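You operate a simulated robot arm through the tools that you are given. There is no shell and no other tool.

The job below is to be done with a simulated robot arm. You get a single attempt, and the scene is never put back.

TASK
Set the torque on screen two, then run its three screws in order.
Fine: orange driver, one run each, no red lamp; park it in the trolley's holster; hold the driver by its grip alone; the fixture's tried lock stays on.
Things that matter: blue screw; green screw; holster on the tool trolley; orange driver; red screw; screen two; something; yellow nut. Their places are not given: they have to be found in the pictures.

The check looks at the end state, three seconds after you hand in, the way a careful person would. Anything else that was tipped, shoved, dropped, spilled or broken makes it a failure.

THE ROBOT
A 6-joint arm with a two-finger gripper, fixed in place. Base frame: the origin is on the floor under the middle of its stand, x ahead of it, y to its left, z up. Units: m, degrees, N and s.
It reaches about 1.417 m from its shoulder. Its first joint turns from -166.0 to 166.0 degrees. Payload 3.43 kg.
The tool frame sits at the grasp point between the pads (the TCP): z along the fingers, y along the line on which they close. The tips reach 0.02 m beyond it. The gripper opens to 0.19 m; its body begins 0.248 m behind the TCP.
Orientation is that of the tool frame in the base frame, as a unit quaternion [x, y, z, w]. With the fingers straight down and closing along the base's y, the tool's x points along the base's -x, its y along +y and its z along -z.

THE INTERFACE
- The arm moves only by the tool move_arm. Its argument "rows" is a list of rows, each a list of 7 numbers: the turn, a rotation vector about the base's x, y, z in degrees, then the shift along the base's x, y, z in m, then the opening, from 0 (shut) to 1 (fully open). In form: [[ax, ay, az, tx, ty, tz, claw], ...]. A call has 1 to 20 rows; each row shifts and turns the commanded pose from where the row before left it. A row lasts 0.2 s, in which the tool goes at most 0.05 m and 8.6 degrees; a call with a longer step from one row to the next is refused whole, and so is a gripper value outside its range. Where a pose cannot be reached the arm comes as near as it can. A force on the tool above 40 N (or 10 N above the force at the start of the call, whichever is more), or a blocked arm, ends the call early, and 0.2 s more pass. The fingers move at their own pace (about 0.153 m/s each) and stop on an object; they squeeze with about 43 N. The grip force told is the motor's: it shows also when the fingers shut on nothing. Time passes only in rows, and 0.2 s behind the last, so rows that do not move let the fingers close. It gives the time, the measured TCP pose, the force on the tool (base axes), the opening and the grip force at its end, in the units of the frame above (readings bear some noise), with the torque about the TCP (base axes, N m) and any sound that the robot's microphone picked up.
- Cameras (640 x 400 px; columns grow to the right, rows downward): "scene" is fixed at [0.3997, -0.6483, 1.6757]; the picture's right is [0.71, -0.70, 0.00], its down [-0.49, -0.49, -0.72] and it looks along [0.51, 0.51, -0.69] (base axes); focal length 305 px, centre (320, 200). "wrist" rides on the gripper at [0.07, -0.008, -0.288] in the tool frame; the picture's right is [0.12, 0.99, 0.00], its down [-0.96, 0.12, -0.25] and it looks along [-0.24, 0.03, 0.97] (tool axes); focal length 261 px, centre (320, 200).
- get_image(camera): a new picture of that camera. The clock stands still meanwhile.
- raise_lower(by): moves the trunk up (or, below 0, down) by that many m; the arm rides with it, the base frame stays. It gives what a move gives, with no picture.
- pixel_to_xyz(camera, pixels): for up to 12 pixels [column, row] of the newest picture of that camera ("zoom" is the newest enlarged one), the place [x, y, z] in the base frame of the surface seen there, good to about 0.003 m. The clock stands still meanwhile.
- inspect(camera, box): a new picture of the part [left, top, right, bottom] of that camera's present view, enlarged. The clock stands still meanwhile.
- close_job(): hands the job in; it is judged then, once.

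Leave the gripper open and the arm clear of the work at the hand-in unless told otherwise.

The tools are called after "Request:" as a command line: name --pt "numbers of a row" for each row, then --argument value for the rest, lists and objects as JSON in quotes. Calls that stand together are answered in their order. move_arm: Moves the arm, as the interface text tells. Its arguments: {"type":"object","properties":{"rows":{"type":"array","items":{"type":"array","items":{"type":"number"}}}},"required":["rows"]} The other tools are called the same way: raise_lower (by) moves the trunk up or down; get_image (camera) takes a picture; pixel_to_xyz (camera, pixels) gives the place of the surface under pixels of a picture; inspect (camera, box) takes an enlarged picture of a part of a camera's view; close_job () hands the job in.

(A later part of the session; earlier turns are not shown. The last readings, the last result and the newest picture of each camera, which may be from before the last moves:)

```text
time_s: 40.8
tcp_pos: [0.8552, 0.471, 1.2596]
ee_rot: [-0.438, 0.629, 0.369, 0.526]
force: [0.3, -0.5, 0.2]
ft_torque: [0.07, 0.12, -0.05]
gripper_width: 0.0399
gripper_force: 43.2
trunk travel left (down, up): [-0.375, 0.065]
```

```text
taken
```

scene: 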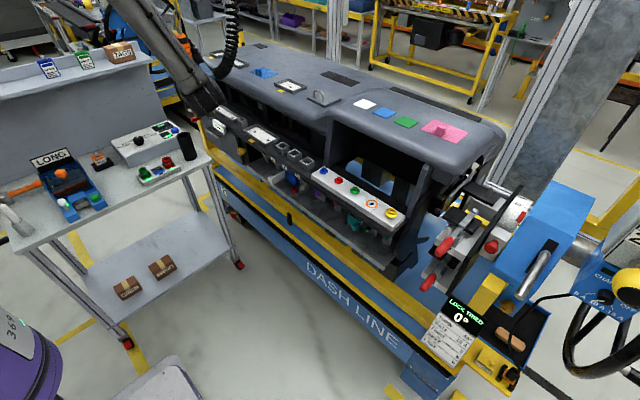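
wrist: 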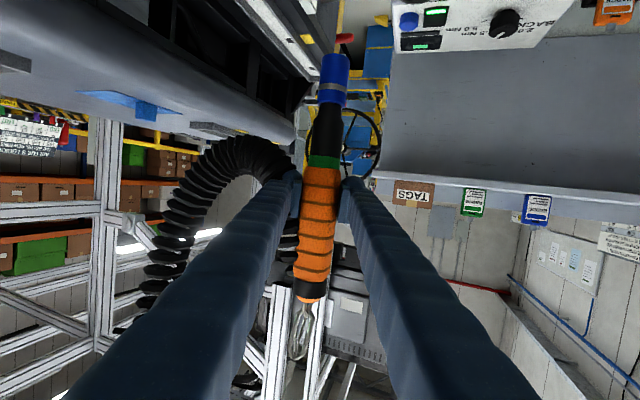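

The driver hangs upright between the pads. I'll carry it along the front of the dash toward the screws, yawing slowly, tip well above everything (z≈1.11).

Request:
move_arm --pt "0 0 -2 0.0165 -0.04 0.003 0.1" --pt "0 0 -2 0.0165 -0.04 0.003 0.1" --pt "0 0 -2 0.0165 -0.04 0.003 0.1" --pt "0 0 -2 0.0165 -0.04 0.003 0.1" --pt "0 0 -2 0.0165 -0.04 0.003 0.1" --pt "0 0 -2 0.0165 -0.04 0.003 0.1" --pt "0 0 0 0 0 0 0.1"

Request:
get_image --camera "scene"

Request:
get_image --camera "wrist"

```text
time_s: 42.4
tcp_pos: [0.9557, 0.2298, 1.2761]
ee_rot: [-0.369, 0.672, 0.312, 0.562]
force: [0.3, 1.3, -1.1]
ft_torque: [-0.2, -0.06, 0.02]
gripper_width: 0.0398
gripper_force: 43.0
trunk travel left (down, up): [-0.375, 0.065]
```

```text
taken
```

scene: 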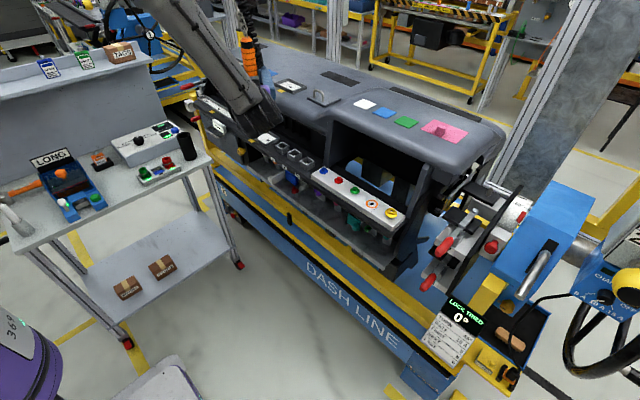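

```text
taken
```

wrist: 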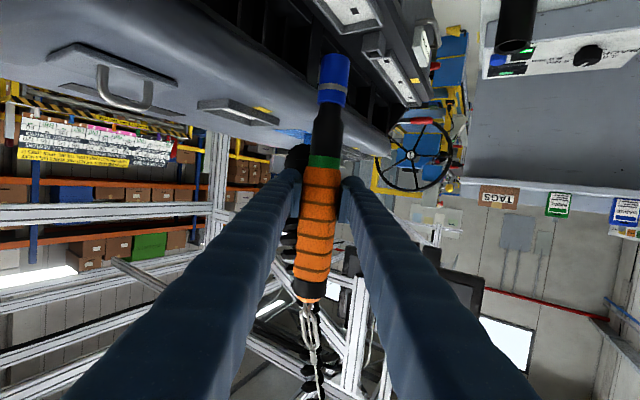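

Carrying well. I'll go on to the place above the green screw.

Request:
move_arm --pt "0 0 -2.2 0.0026 -0.0448 0 0.1" --pt "0 0 -2.2 0.0026 -0.0448 0 0.1" --pt "0 0 -2.2 0.0026 -0.0448 0 0.1" --pt "0 0 -2.2 0.0026 -0.0448 0 0.1" --pt "0 0 -2.2 0.0026 -0.0448 0 0.1" --pt "0 0 -2.2 0.0026 -0.0448 0 0.1" --pt "0 0 -2.2 0.0026 -0.0448 0 0.1" --pt "0 0 -2.2 0.0026 -0.0448 0 0.1" --pt "0 0 -2.2 0.0026 -0.0448 0 0.1" --pt "0 0 -2.2 0.0026 -0.0448 0 0.1" --pt "0 0 0 0 0 0 0.1" --pt "0 0 0 0 0 0 0.1"

Request:
get_image --camera "scene"

Request:
get_image --camera "wrist"

```text
time_s: 45.0
tcp_pos: [0.9786, -0.2164, 1.2774]
ee_rot: [-0.234, 0.73, 0.198, 0.611]
force: [-0.2, 5.3, -1.5]
ft_torque: [-0.59, -0.05, -0.07]
gripper_width: 0.04
gripper_force: 42.6
trunk travel left (down, up): [-0.375, 0.065]
```

```text
taken
```

scene: 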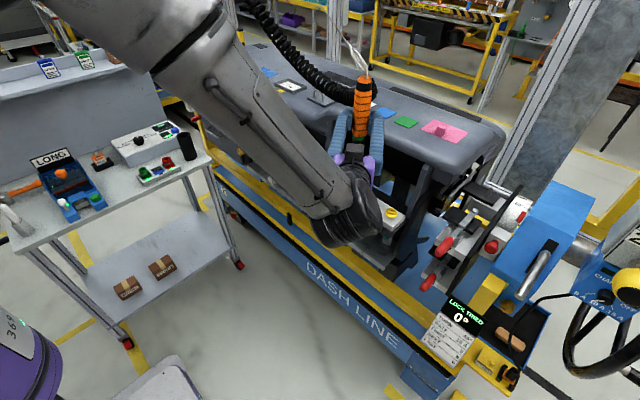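

```text
taken
```

wrist: 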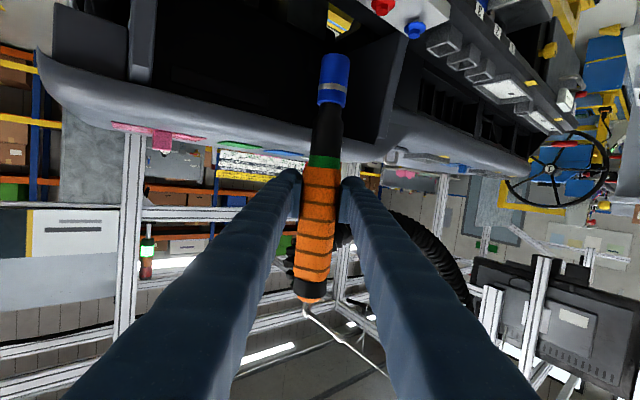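

The driver is above the green screw; the forearm hides the screws from the fixed camera, but the wrist camera sees the tip. I'll measure the driver's points again.

Request:
pixel_to_xyz --camera "wrist" --pixels '[[335, 57], [334, 65], [333, 80], [331, 95], [327, 125], [323, 162], [320, 190], [317, 225], [314, 255], [310, 290], [383, 5], [415, 29]]'

Request:
inspect --camera "wrist" --box '[280, 0, 460, 110]'

```text
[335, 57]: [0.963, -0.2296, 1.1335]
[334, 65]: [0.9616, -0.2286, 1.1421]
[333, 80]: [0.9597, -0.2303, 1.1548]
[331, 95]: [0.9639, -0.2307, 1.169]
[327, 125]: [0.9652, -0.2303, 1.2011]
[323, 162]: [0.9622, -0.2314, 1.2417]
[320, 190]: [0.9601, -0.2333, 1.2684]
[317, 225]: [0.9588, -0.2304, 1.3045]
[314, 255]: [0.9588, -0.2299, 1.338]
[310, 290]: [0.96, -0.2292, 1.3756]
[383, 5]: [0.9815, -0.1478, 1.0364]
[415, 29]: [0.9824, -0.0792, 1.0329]
```

```text
3.56 times, centred on (370, 55) of wrist
```

zoom: 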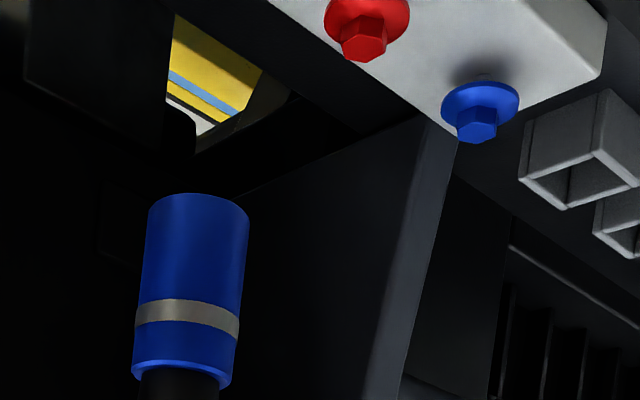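

The driver is upright; the tip's axis is at about (0.975, −0.220) and the tip at z≈1.130. The screws are hex-head bolts about 0.07 m apart at x≈0.981. I'll shift the tip over the green one (0.9815, −0.218) and lower to about 13 mm above its head.

Request:
move_arm --pt "0 0 0 0.0065 0.0015 -0.02 0.1" --pt "0 0 0 0 0 -0.03 0.1" --pt "0 0 0 0 0 -0.025 0.1" --pt "0 0 0 0 0 0 0.1" --pt "0 0 0 0 0 0 0.1"

Request:
get_image --camera "wrist"

Request:
inspect --camera "wrist" --box '[260, 0, 420, 100]'

Request:
get_image --camera "scene"

```text
time_s: 46.2
tcp_pos: [0.9848, -0.2165, 1.2025]
ee_rot: [-0.234, 0.729, 0.199, 0.612]
force: [-1.0, 4.4, -1.5]
ft_torque: [-0.5, -0.1, -0.01]
gripper_width: 0.0398
gripper_force: 43.4
trunk travel left (down, up): [-0.375, 0.065]
```

```text
taken
```

wrist: 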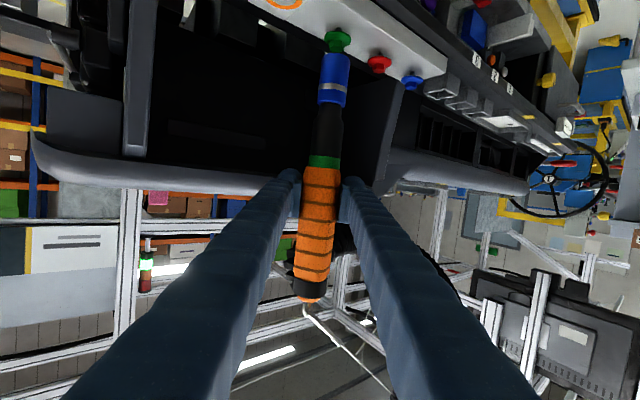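

```text
4.00 times, centred on (340, 50) of wrist
```

zoom: 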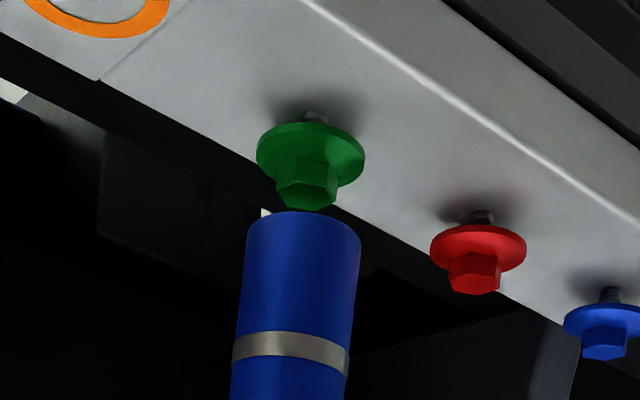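

```text
taken
```

scene: 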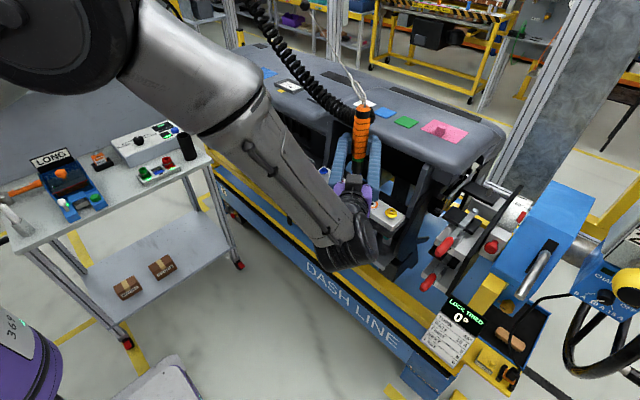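

The socket and green head line up sideways (both near column 307 in the zoom). I'll check the depth by measuring the flange, the head's top face and the socket.

Request:
inspect --camera "wrist" --box '[310, 20, 360, 70]'

Request:
pixel_to_xyz --camera "zoom" --pixels '[[185, 160], [365, 165], [275, 238], [255, 235], [295, 240], [275, 195], [270, 262], [265, 290], [265, 320], [200, 140], [350, 145], [270, 350]]'

```text
8.00 times, centred on (335, 45) of wrist
```

zoom: 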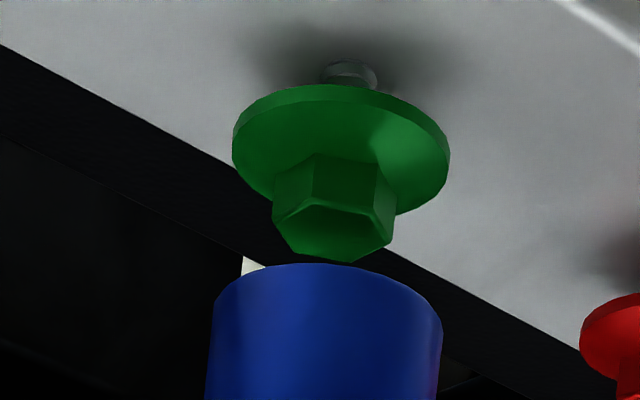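

```text
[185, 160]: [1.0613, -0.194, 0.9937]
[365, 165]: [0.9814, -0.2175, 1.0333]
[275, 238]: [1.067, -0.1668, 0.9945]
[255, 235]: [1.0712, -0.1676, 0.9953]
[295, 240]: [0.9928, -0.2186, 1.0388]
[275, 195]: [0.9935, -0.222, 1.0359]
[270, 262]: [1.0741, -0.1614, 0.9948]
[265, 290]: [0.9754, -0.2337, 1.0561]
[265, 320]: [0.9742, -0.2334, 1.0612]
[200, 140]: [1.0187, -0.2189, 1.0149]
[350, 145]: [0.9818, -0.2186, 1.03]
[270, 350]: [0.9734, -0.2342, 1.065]
```

I'll sample again at the right places: flange edges (242,150)/(440,165), hex top face (335,232) and the socket (325,300).

Request:
pixel_to_xyz --camera "zoom" --pixels '[[245, 140], [437, 150], [335, 232], [310, 225], [365, 230], [340, 250], [320, 212], [325, 290], [325, 330], [325, 370], [325, 110], [275, 150]]'

```text
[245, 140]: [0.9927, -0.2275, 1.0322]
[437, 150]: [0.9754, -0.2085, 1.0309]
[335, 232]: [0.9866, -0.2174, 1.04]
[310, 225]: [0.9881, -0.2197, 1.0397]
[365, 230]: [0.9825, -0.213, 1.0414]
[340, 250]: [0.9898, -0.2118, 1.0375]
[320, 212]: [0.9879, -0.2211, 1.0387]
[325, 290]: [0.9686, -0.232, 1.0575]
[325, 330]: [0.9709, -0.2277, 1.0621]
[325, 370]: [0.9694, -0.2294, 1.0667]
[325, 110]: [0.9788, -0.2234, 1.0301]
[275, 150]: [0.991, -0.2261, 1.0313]
```

Sideways the alignment is within half a millimetre. For the depth I'll average the measuring noise by asking for the same spots repeatedly.

Request:
pixel_to_xyz --camera "zoom" --pixels '[[335, 232], [335, 232], [335, 232], [335, 232], [335, 232], [335, 232], [335, 232], [335, 232], [335, 232], [335, 232], [335, 232], [335, 232]]'

Request:
pixel_to_xyz --camera "zoom" --pixels '[[325, 310], [325, 310], [325, 310], [325, 310], [325, 310], [325, 310], [325, 310], [325, 310], [325, 310], [325, 310], [325, 310], [325, 310]]'

Request:
pixel_to_xyz --camera "zoom" --pixels '[[247, 140], [247, 140], [247, 140], [247, 140], [247, 140], [247, 140], [437, 150], [437, 150], [437, 150], [437, 150], [437, 150], [437, 150]]'

```text
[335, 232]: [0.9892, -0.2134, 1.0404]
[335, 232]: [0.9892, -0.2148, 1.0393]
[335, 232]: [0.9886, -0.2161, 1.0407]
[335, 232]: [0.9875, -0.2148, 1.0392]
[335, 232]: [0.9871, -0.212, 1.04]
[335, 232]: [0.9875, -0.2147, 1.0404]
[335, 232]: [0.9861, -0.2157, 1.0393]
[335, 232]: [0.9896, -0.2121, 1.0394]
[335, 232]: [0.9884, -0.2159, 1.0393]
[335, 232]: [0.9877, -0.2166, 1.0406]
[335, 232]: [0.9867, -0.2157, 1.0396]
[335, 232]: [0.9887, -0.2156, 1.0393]
```

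```text
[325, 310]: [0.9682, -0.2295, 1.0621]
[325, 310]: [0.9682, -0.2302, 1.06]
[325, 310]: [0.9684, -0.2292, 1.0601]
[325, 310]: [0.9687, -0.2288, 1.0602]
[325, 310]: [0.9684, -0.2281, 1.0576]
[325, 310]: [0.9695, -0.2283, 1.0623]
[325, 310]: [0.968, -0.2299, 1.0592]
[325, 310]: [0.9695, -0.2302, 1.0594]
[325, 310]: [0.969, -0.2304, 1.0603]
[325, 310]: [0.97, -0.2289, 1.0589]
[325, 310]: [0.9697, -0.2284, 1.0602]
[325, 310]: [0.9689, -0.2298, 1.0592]
```

```text
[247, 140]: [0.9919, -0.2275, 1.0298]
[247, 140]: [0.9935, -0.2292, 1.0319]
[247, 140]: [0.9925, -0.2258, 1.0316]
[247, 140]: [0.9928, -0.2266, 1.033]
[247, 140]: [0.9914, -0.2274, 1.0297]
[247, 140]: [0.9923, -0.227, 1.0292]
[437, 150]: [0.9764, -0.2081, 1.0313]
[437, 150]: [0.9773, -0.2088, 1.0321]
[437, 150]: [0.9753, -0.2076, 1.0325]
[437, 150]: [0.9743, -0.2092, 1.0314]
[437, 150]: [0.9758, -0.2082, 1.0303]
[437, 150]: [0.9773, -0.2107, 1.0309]
```

Averaged, the green head's centre is about (0.988, −0.215) while the socket's axis is at (0.9814, −0.2198): the tip is about 8 mm short, seen along the camera's line. I'll correct that and also turn the gripper 24° about the driver to check from another direction.

Request:
move_arm --pt "0 0 0 0.0064 0.0048 0 0.1" --pt "0 0 8 -0.0005 0.0004 0 0.1" --pt "0 0 8 -0.0005 0.0004 0 0.1" --pt "0 0 8 -0.0006 0.0003 0 0.1" --pt "0 0 0 0 0 0 0.1" --pt "0 0 0 0 0 0 0.1" --pt "0 0 0 0 0 0 0.1"

Request:
get_image --camera "wrist"

Request:
inspect --camera "wrist" --box '[310, 20, 360, 70]'

Request:
get_image --camera "scene"

```text
time_s: 47.8
tcp_pos: [0.9902, -0.211, 1.2034]
ee_rot: [-0.381, 0.664, 0.322, 0.557]
force: [0.1, 4.3, -1.1]
ft_torque: [-0.59, -0.06, -0.04]
gripper_width: 0.0398
gripper_force: 43.1
trunk travel left (down, up): [-0.375, 0.065]
```

```text
taken
```

wrist: 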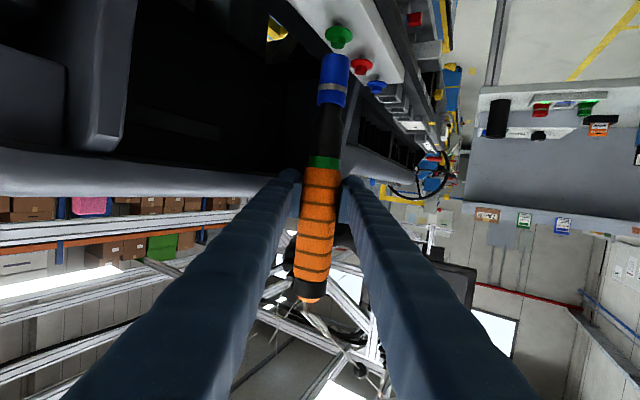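

```text
8.00 times, centred on (335, 45) of wrist
```

zoom: 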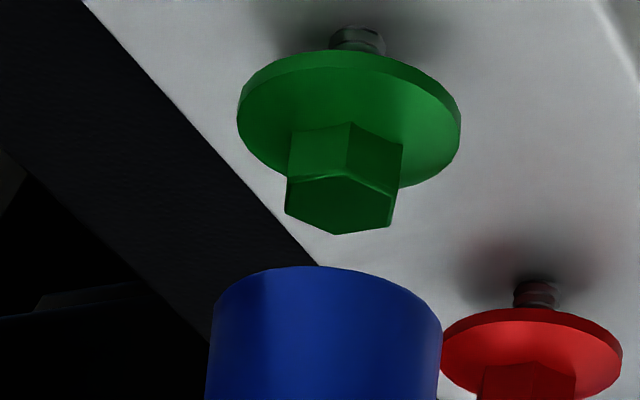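

```text
taken
```

scene: 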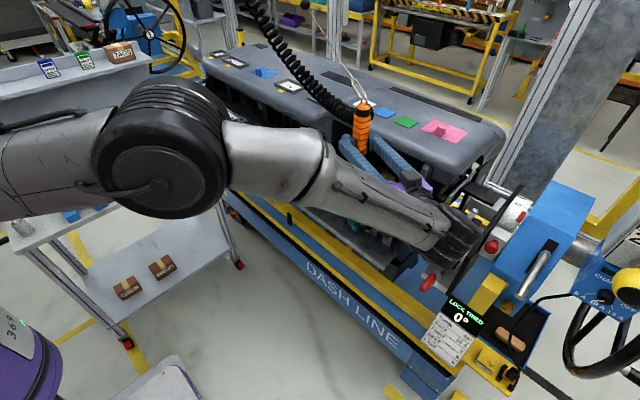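

From this direction the head lies about 6 zoom pixels (≈1 mm) to the right of the socket's axis. I'll average measurements again in this view.

Request:
pixel_to_xyz --camera "zoom" --pixels '[[343, 205], [343, 205], [343, 205], [343, 205], [343, 205], [343, 205], [343, 205], [343, 205], [343, 205], [343, 205], [343, 205], [343, 205]]'

Request:
pixel_to_xyz --camera "zoom" --pixels '[[325, 320], [325, 320], [325, 320], [325, 320], [325, 320], [325, 320], [325, 320], [325, 320], [325, 320], [325, 320], [325, 320], [325, 320]]'

Request:
pixel_to_xyz --camera "zoom" --pixels '[[248, 125], [248, 125], [248, 125], [248, 125], [248, 125], [248, 125], [450, 125], [450, 125], [450, 125], [450, 125], [450, 125], [450, 125]]'

```text
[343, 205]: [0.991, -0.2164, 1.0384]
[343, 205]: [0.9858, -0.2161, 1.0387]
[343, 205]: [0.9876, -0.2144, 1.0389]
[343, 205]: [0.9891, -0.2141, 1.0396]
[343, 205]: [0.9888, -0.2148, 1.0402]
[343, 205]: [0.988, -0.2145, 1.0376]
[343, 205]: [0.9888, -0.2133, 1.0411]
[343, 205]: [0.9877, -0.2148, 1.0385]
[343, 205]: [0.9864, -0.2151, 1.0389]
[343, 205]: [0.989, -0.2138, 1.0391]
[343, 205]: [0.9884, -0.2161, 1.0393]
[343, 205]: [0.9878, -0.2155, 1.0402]
```

```text
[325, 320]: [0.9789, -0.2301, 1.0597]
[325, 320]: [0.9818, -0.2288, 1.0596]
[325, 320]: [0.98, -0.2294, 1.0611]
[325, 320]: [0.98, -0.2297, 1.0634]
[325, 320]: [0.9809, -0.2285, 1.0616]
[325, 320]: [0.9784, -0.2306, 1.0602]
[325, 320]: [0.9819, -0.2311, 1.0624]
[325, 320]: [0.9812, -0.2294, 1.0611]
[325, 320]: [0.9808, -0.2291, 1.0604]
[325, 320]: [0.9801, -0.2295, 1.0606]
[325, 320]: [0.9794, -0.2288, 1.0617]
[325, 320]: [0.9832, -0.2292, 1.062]
```

```text
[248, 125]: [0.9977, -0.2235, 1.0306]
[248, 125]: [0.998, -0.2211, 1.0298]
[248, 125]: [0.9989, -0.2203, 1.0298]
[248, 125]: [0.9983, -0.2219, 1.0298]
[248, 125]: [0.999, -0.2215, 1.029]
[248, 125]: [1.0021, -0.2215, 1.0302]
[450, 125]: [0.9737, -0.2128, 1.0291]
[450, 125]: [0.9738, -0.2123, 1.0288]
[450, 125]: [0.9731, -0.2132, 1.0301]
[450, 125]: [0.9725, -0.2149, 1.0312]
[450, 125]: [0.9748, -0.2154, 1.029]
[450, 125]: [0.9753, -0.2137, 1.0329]
```

Both views agree: the green head is at (0.988, −0.215), and the socket's axis is now at (0.988, −0.2157). I'll correct the last half millimetre and lower to about 4 mm above the head.

Request:
move_arm --pt "0 0 0 -0.0004 0.0007 -0.006 0.1" --pt "0 0 0 0 0 -0.006 0.1" --pt "0 0 0 0 0 0 0.1" --pt "0 0 0 0 0 0 0.1"

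Request:
inspect --camera "wrist" --box '[310, 20, 360, 70]'

```text
time_s: 48.8
tcp_pos: [0.9905, -0.2095, 1.1904]
ee_rot: [-0.381, 0.664, 0.322, 0.557]
force: [-0.4, 3.8, -1.9]
ft_torque: [-0.54, -0.06, -0.04]
gripper_width: 0.0398
gripper_force: 43.1
trunk travel left (down, up): [-0.375, 0.065]
```

```text
8.00 times, centred on (335, 45) of wrist
```

zoom: 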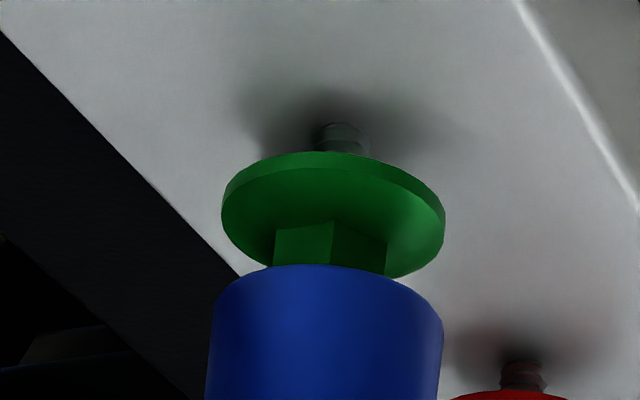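

The socket sits right over the hex head, within a fraction of a millimetre. I'll lower gently onto it and listen.

Request:
move_arm --pt "0 0 0 0 0 -0.003 0.1" --pt "0 0 0 0 0 -0.003 0.1" --pt "0 0 0 0 0 -0.003 0.1"

Request:
inspect --camera "wrist" --box '[300, 20, 380, 190]'

```text
time_s: 49.6
tcp_pos: [0.9921, -0.2096, 1.1827]
ee_rot: [-0.381, 0.665, 0.321, 0.557]
force: [2.5, 4.7, 3.4]
ft_torque: [-0.4, -0.74, 0.01]
gripper_width: 0.0396
gripper_force: 43.1
trunk travel left (down, up): [-0.375, 0.065]
```

```text
2.35 times, centred on (340, 105) of wrist
```

zoom: 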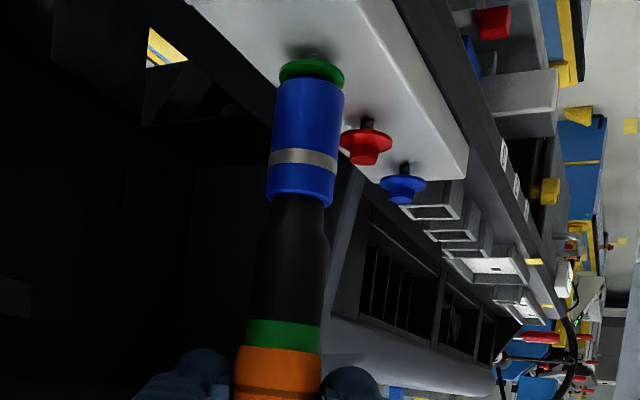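

The socket has slipped over the hex (tip about 1.035) with a light touch. I'll press on a little at a time.

Request:
move_arm --pt "0 0 0 0 0 -0.002 0.1" --pt "0 0 0 0 0 -0.002 0.1" --pt "0 0 0 0 0 0 0.1"

Request:
inspect --camera "wrist" --box '[300, 20, 380, 190]'

```text
time_s: 50.4
tcp_pos: [0.9913, -0.2094, 1.1767]
ee_rot: [-0.381, 0.665, 0.322, 0.556]
force: [7.1, 5.6, 2.8]
ft_torque: [-0.41, -1.12, -0.03]
gripper_width: 0.0395
gripper_force: 43.4
trunk travel left (down, up): [-0.375, 0.065]
```

```text
2.35 times, centred on (340, 105) of wrist
```

zoom: 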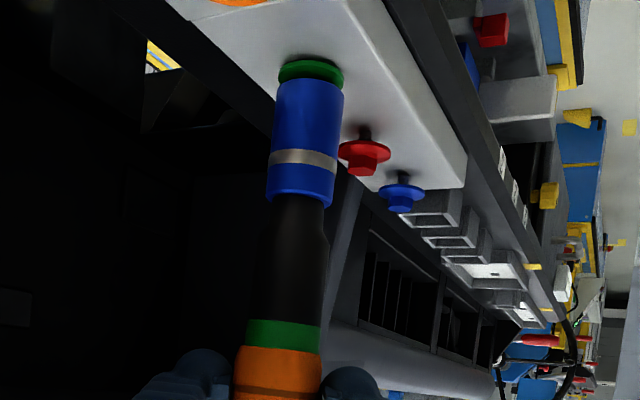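

The flange seems to keep its place relative to the socket while I lower. I'll look closer at the socket and screw.

Request:
inspect --camera "wrist" --box '[310, 20, 360, 70]'

Request:
pixel_to_xyz --camera "zoom" --pixels '[[240, 215], [240, 215], [240, 215], [240, 215], [425, 220], [425, 220], [425, 220], [425, 220], [330, 300], [330, 300], [330, 300], [330, 300]]'

```text
8.00 times, centred on (335, 45) of wrist
```

zoom: 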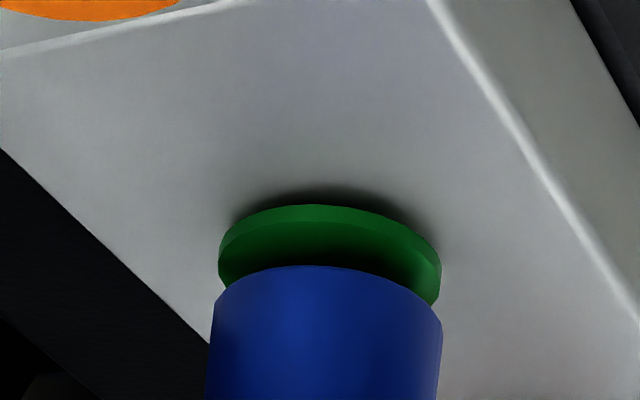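

```text
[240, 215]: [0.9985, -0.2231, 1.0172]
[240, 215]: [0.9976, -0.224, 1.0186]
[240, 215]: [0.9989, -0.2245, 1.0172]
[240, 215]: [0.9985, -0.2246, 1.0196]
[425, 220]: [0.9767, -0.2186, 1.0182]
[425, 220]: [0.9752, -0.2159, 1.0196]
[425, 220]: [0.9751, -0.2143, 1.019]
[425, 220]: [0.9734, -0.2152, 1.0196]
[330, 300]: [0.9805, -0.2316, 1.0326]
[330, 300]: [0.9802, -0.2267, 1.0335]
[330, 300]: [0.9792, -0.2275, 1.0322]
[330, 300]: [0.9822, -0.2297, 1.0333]
```

The green screw has already gone down: its flange is now at z≈1.018, flush with the panel. I'll look at the lamp ring and the controller before lifting.

Request:
inspect --camera "wrist" --box '[290, 120, 350, 190]'

Request:
inspect --camera "scene" --box '[90, 100, 200, 170]'

Request:
get_image --camera "scene"

```text
5.71 times, centred on (320, 155) of wrist
```

zoom: 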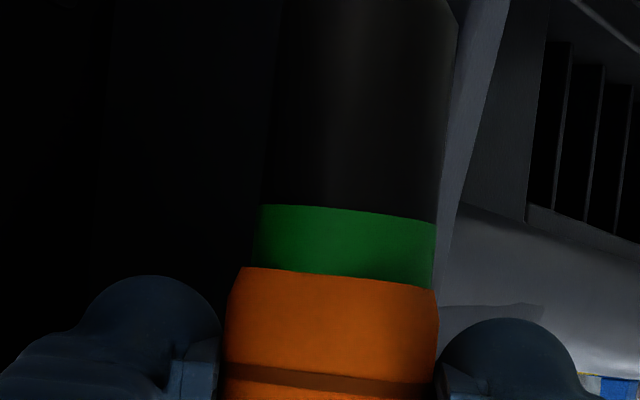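

```text
5.71 times, centred on (145, 135) of scene
```

zoom: 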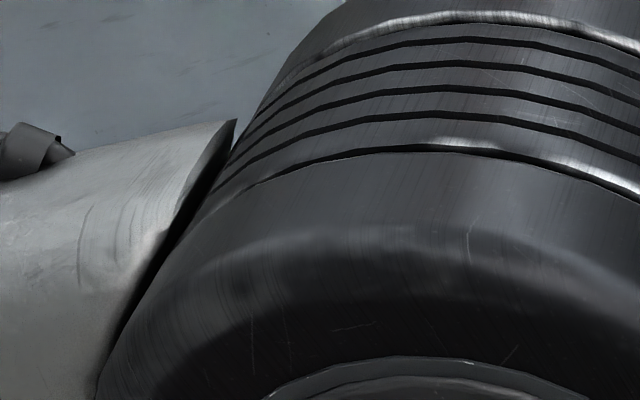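

```text
taken
```

scene: 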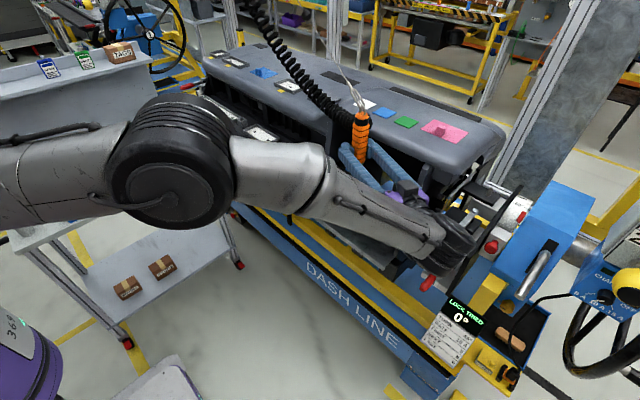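

I don't yet know whether torque was reached, so I'll keep the driver pressed on with a bit more force and listen.

Request:
move_arm --pt "0 0 0 0 0 -0.002 0.1" --pt "0 0 0 0 0 -0.001 0.1" --pt "0 0 0 0 0 0 0.1"

Request:
inspect --camera "wrist" --box '[310, 20, 360, 70]'

Request:
pixel_to_xyz --camera "zoom" --pixels '[[240, 215], [240, 215], [240, 215], [240, 215], [200, 180], [200, 180], [480, 200], [480, 200], [330, 120], [330, 120], [330, 300], [330, 300]]'

```text
time_s: 51.2
tcp_pos: [0.9897, -0.209, 1.1725]
ee_rot: [-0.38, 0.665, 0.322, 0.556]
force: [1.8, 3.9, -0.7]
ft_torque: [-0.57, -0.62, -0.03]
gripper_width: 0.0397
gripper_force: 43.0
trunk travel left (down, up): [-0.375, 0.065]
```

```text
8.00 times, centred on (335, 45) of wrist
```

zoom: 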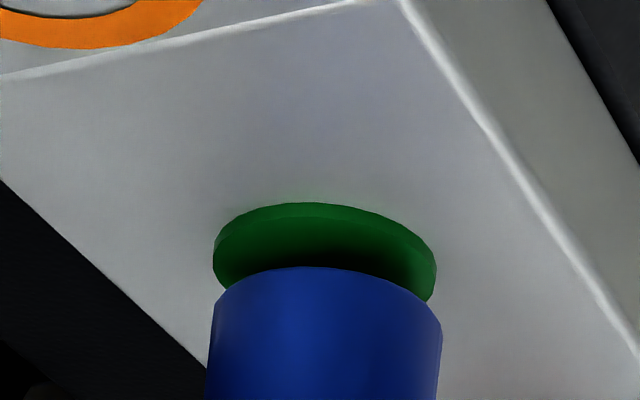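

```text
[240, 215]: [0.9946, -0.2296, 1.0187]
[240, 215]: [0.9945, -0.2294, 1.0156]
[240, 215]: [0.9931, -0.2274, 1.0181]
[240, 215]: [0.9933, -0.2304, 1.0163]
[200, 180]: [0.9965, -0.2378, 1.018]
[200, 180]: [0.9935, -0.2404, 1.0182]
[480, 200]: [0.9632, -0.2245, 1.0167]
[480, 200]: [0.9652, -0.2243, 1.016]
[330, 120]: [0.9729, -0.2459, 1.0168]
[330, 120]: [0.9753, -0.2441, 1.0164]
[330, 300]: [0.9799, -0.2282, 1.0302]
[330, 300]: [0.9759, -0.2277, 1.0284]
```

The panel is at z≈1.017 and the flange is now nearly on it; contact force is low, so I follow a bit further.

Request:
move_arm --pt "0 0 0 0 0 -0.0015 0.1" --pt "0 0 0 0 0 -0.0015 0.1" --pt "0 0 0 0 0 0 0.1"

Request:
inspect --camera "wrist" --box '[310, 20, 360, 70]'

```text
time_s: 52.0
tcp_pos: [0.9906, -0.21, 1.1724]
ee_rot: [-0.382, 0.664, 0.322, 0.556]
force: [4.5, 5.5, 6.7]
ft_torque: [-0.43, -0.93, 0.02]
gripper_width: 0.0394
gripper_force: 43.1
trunk travel left (down, up): [-0.375, 0.065]
```

```text
8.00 times, centred on (335, 45) of wrist
```

zoom: 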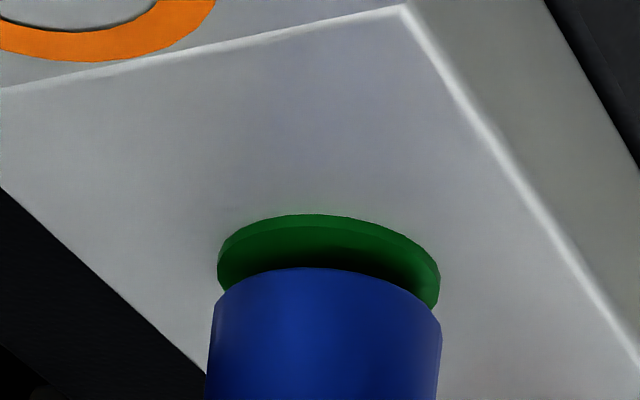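

The flange is on the panel and the force begins to rise (about 8 N). No lamp or sound yet; I'll press a little harder, keeping the driver on the screw.

Request:
move_arm --pt "0 0 0 0 0 -0.002 0.1" --pt "0 0 0 0 0 -0.002 0.1" --pt "0 0 0 0 0 0 0.1" --pt "0 0 0 0 0 0 0.1"

Request:
get_image --camera "wrist"

```text
time_s: 53.0
tcp_pos: [0.9895, -0.2094, 1.1709]
ee_rot: [-0.382, 0.664, 0.321, 0.557]
force: [10.7, 1.5, 30.1]
ft_torque: [-1.1, -1.79, 0.09]
gripper_width: 0.0395
gripper_force: 43.2
trunk travel left (down, up): [-0.375, 0.065]
```

```text
taken
```

wrist: 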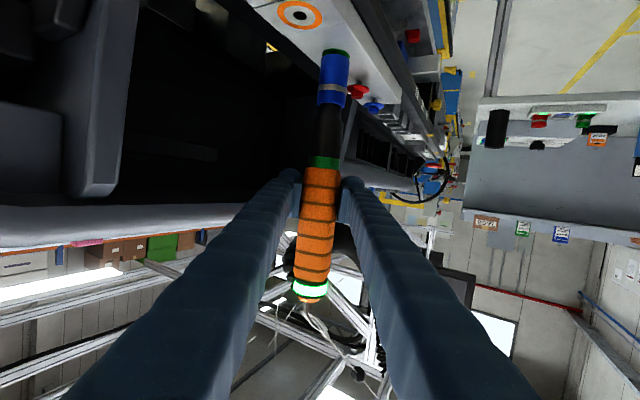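

The band at the driver's top (about (310, 290)) is now lit. I'll enlarge it to read its colour.

Request:
inspect --camera "wrist" --box '[280, 250, 350, 310]'

Request:
inspect --camera "scene" --box '[330, 80, 400, 160]'

Request:
inspect --camera "wrist" --box '[310, 20, 360, 70]'

```text
6.67 times, centred on (315, 280) of wrist
```

zoom: 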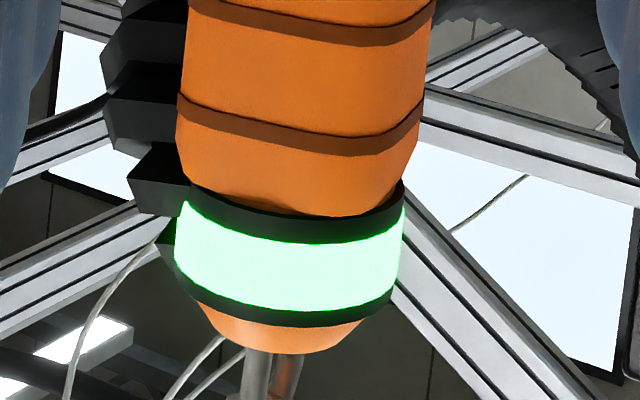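

```text
5.00 times, centred on (365, 120) of scene
```

zoom: 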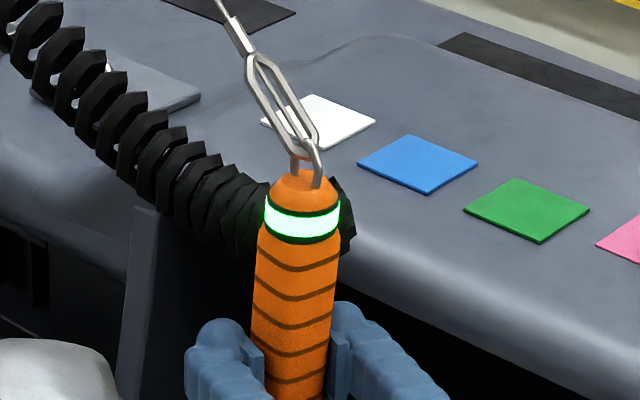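

```text
8.00 times, centred on (335, 45) of wrist
```

zoom: 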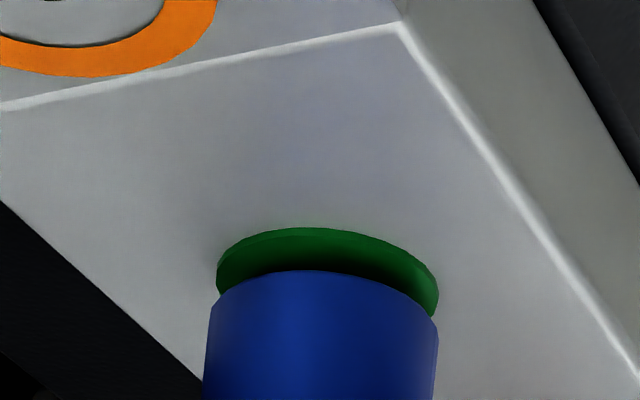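

The lamp is bright green. I'll hold for a moment to be sure the run has ended, then look again.

Request:
move_arm --pt "0 0 0 0 0 0 0.1" --pt "0 0 0 0 0 0 0.1"

Request:
inspect --camera "scene" --box '[330, 80, 400, 160]'

```text
time_s: 53.6
tcp_pos: [0.9894, -0.2108, 1.1701]
ee_rot: [-0.38, 0.664, 0.32, 0.558]
force: [8.2, -2.0, 32.4]
ft_torque: [-1.44, -1.56, 0.06]
gripper_width: 0.0394
gripper_force: 43.1
trunk travel left (down, up): [-0.375, 0.065]
```

```text
5.00 times, centred on (365, 120) of scene
```

zoom: 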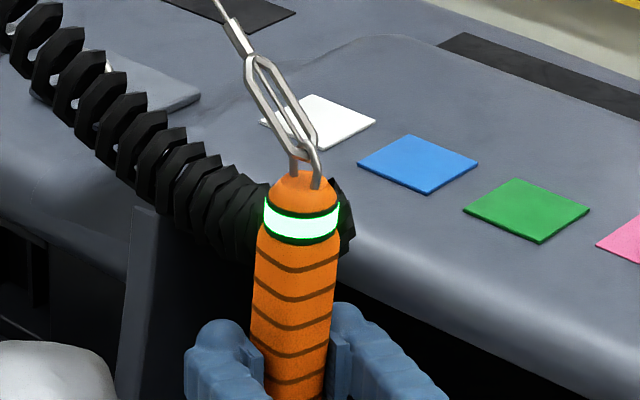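

The green lamp stays on: the green screw's run is good. I'll lift straight off it.

Request:
move_arm --pt "0 0 0 0 0 0.005 0.1" --pt "0 0 0 0 0 0.01 0.1" --pt "0 0 0 0 0 0.015 0.1" --pt "0 0 0 0 0 0.012 0.1" --pt "0 0 0 0 0 0 0.1" --pt "0 0 0 0 0 0 0.1"

Request:
get_image --camera "wrist"

Request:
inspect --camera "wrist" --box '[300, 0, 400, 80]'

```text
time_s: 55.0
tcp_pos: [0.9897, -0.21, 1.209]
ee_rot: [-0.38, 0.665, 0.321, 0.557]
force: [-0.9, 3.9, -1.6]
ft_torque: [-0.52, -0.08, -0.01]
gripper_width: 0.0393
gripper_force: 43.0
trunk travel left (down, up): [-0.375, 0.065]
```

```text
taken
```

wrist: 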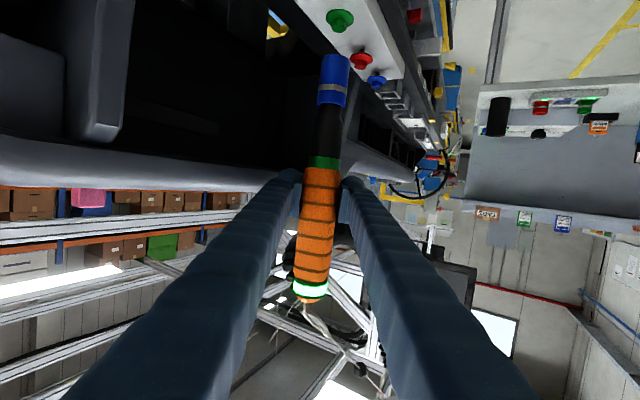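

```text
5.00 times, centred on (350, 40) of wrist
```

zoom: 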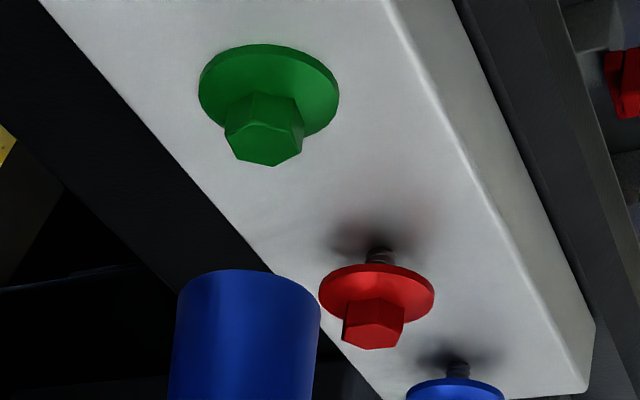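

The green screw is seated flat and the lamp is still green. Next is red: I'll shift 0.07 m in +y, staying above the heads.

Request:
move_arm --pt "0 0 0 0 0.02 0.002 0.1" --pt "0 0 0 0 0.03 0 0.1" --pt "0 0 0 0 0.02 0 0.1" --pt "0 0 0 0 0 0 0.1" --pt "0 0 0 0 0 0 0.1" --pt "0 0 0 0 0 0 0.1"

Request:
get_image --camera "wrist"

Request:
inspect --camera "wrist" --box '[310, 20, 360, 70]'

Request:
inspect --camera "scene" --box '[290, 70, 430, 210]'

```text
time_s: 56.4
tcp_pos: [0.9894, -0.1376, 1.2121]
ee_rot: [-0.381, 0.664, 0.323, 0.557]
force: [-1.2, 3.3, -1.1]
ft_torque: [-0.51, -0.08, 0.0]
gripper_width: 0.0393
gripper_force: 42.8
trunk travel left (down, up): [-0.375, 0.065]
```

```text
taken
```

wrist: 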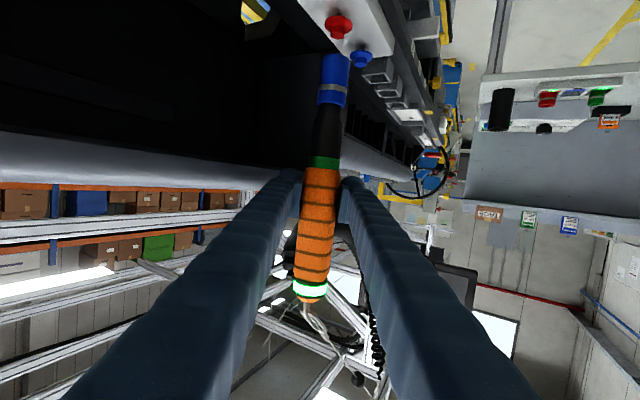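

```text
8.00 times, centred on (335, 45) of wrist
```

zoom: 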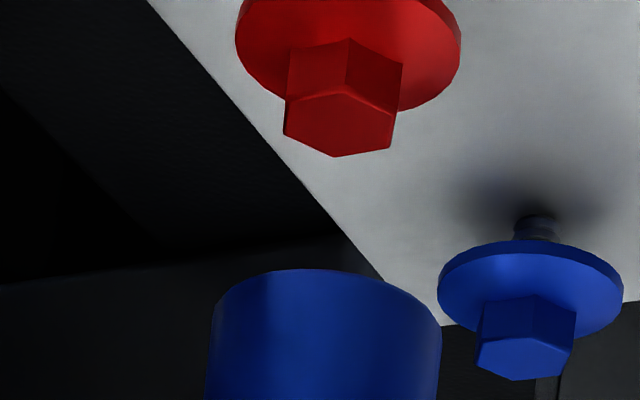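

```text
2.86 times, centred on (360, 140) of scene
```

zoom: 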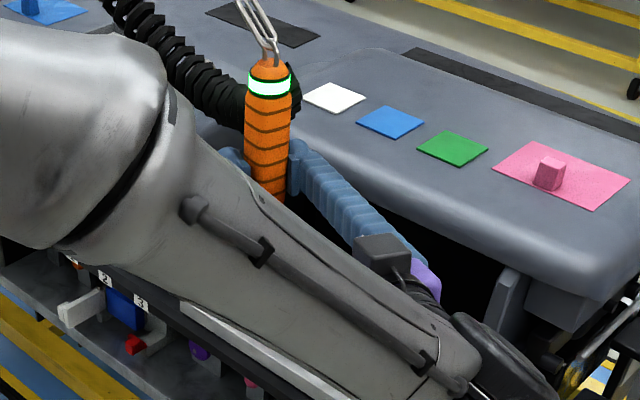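

Sideways the red head lines up with the socket. I'll average depth measurements again for red's head and the socket.

Request:
pixel_to_xyz --camera "wrist" --pixels '[[337.7, 35.6], [337.7, 35.6], [337.7, 35.6], [337.7, 35.6], [337.7, 35.6], [337.7, 35.6], [337.7, 35.6], [337.7, 35.6], [337.7, 35.6], [337.7, 35.6], [337.7, 35.6], [337.7, 35.6]]'

Request:
inspect --camera "wrist" --box '[310, 20, 360, 70]'

Request:
pixel_to_xyz --camera "zoom" --pixels '[[342, 125], [342, 125], [342, 125], [342, 125], [342, 125], [342, 125], [342, 125], [342, 125], [342, 125], [342, 125], [342, 125], [342, 125]]'

Request:
pixel_to_xyz --camera "zoom" --pixels '[[325, 320], [325, 320], [325, 320], [325, 320], [325, 320], [325, 320], [325, 320], [325, 320], [325, 320], [325, 320], [325, 320], [325, 320]]'

```text
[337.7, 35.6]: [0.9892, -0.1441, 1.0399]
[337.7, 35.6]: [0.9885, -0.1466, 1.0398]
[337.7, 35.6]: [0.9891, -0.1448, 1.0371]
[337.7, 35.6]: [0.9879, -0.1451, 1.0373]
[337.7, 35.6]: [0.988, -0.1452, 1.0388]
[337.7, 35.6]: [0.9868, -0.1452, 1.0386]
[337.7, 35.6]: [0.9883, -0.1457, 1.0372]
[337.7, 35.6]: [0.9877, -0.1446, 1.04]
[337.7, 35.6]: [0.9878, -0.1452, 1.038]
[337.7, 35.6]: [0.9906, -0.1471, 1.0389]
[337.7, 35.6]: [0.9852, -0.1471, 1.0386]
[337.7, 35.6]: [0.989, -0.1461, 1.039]
```

```text
8.00 times, centred on (335, 45) of wrist
```

zoom: 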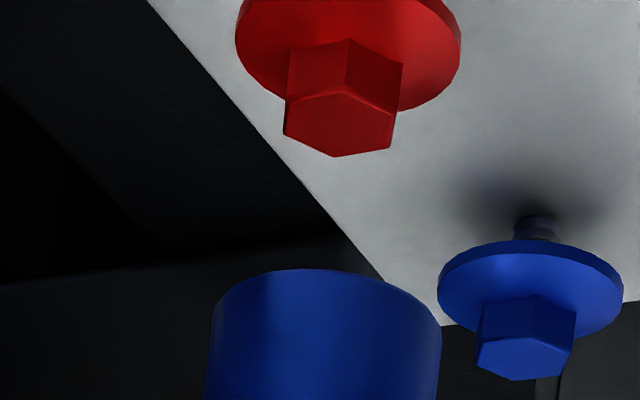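

```text
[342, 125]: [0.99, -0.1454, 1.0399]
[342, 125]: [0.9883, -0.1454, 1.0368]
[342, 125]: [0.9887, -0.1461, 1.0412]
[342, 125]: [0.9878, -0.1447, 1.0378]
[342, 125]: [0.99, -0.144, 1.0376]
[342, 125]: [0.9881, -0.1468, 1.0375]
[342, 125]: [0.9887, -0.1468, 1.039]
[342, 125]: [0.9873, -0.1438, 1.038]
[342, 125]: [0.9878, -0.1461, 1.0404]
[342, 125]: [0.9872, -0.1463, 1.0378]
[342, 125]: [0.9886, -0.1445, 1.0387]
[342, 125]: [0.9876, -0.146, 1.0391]
```

```text
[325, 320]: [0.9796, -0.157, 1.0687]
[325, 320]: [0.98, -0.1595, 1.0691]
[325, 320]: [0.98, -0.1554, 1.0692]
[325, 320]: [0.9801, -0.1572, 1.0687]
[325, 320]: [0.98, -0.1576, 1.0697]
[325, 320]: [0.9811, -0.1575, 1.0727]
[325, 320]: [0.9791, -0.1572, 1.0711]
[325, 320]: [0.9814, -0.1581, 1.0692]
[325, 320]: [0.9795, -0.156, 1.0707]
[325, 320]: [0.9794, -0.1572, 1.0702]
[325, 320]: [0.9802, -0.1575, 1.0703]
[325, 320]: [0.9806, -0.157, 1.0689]
```

Red's head is at (0.9883, −0.1455), the socket's axis at about (0.9876, −0.1435). I'll correct by about 1 mm and lower to 4 mm above the head.

Request:
move_arm --pt "0 0 0 0.0004 -0.0013 -0.007 0.1" --pt "0 0 0 0 0 -0.007 0.1" --pt "0 0 0 0 0 -0.007 0.1" --pt "0 0 0 0 0 0 0.1" --pt "0 0 0 0 0 0 0.1"

Request:
inspect --camera "wrist" --box '[310, 20, 360, 70]'

```text
time_s: 57.6
tcp_pos: [0.9904, -0.1401, 1.1911]
ee_rot: [-0.38, 0.665, 0.321, 0.557]
force: [-0.5, 3.9, -2.6]
ft_torque: [-0.45, -0.09, -0.04]
gripper_width: 0.039
gripper_force: 42.9
trunk travel left (down, up): [-0.375, 0.065]
```

```text
8.00 times, centred on (335, 45) of wrist
```

zoom: 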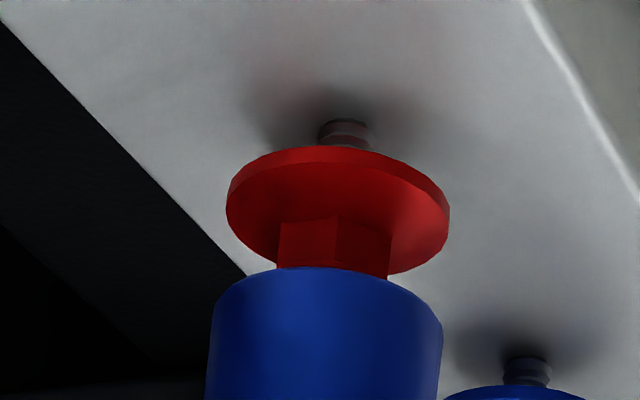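

Aligned just as well as green was. I'll press down in the same way: through the hex, following the screw down.

Request:
move_arm --pt "0 0 0 -0.0003 0.0002 -0.003 0.1" --pt "0 0 0 0 0 -0.003 0.1" --pt "0 0 0 0 0 -0.003 0.1" --pt "0 0 0 0 0 -0.002 0.1" --pt "0 0 0 0 0 -0.002 0.1" --pt "0 0 0 0 0 0 0.1"

Request:
inspect --camera "wrist" --box '[310, 20, 360, 70]'

Request:
inspect --camera "scene" --box '[330, 70, 400, 140]'

```text
time_s: 59.0
tcp_pos: [0.9894, -0.1394, 1.1765]
ee_rot: [-0.381, 0.665, 0.321, 0.557]
force: [5.9, 7.8, 7.1]
ft_torque: [0.11, -1.18, -0.06]
gripper_width: 0.039
gripper_force: 42.9
trunk travel left (down, up): [-0.375, 0.065]
```

```text
8.00 times, centred on (335, 45) of wrist
```

zoom: 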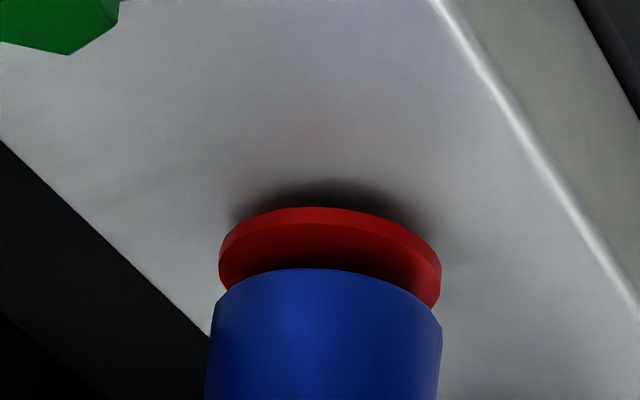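

```text
5.71 times, centred on (365, 105) of scene
```

zoom: 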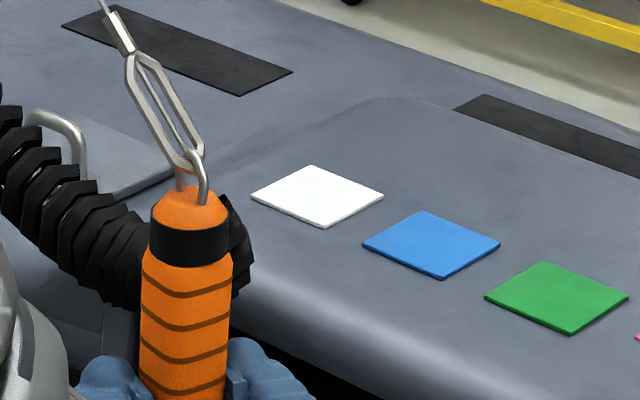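

The lamp has gone out, so the run on red is under way and the screw is going down. I'll keep following it.

Request:
move_arm --pt "0 0 0 0 0 -0.002 0.1" --pt "0 0 0 0 0 -0.001 0.1" --pt "0 0 0 0 0 0 0.1" --pt "0 0 0 0 0 -0.0015 0.1" --pt "0 0 0 0 0 -0.0015 0.1" --pt "0 0 0 0 0 0 0.1"

Request:
inspect --camera "wrist" --box '[310, 20, 360, 70]'

Request:
inspect --camera "scene" --box '[330, 70, 400, 140]'

```text
time_s: 60.4
tcp_pos: [0.9903, -0.1408, 1.1723]
ee_rot: [-0.381, 0.665, 0.321, 0.557]
force: [2.0, 7.0, 5.4]
ft_torque: [-0.16, -0.61, -0.02]
gripper_width: 0.0391
gripper_force: 43.4
trunk travel left (down, up): [-0.375, 0.065]
```

```text
8.00 times, centred on (335, 45) of wrist
```

zoom: 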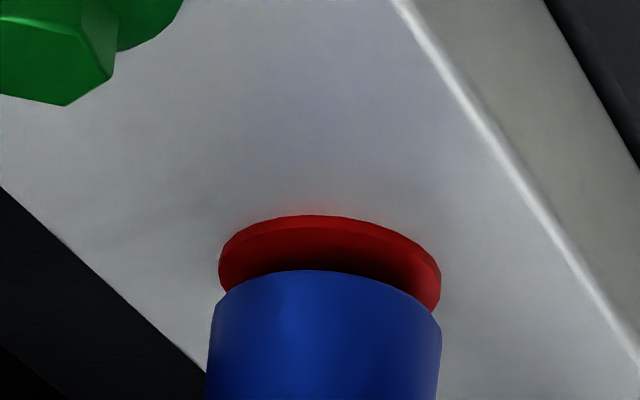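

```text
5.71 times, centred on (365, 105) of scene
```

zoom: 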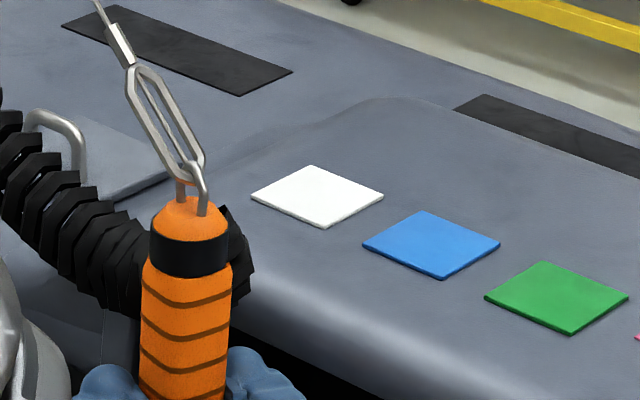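

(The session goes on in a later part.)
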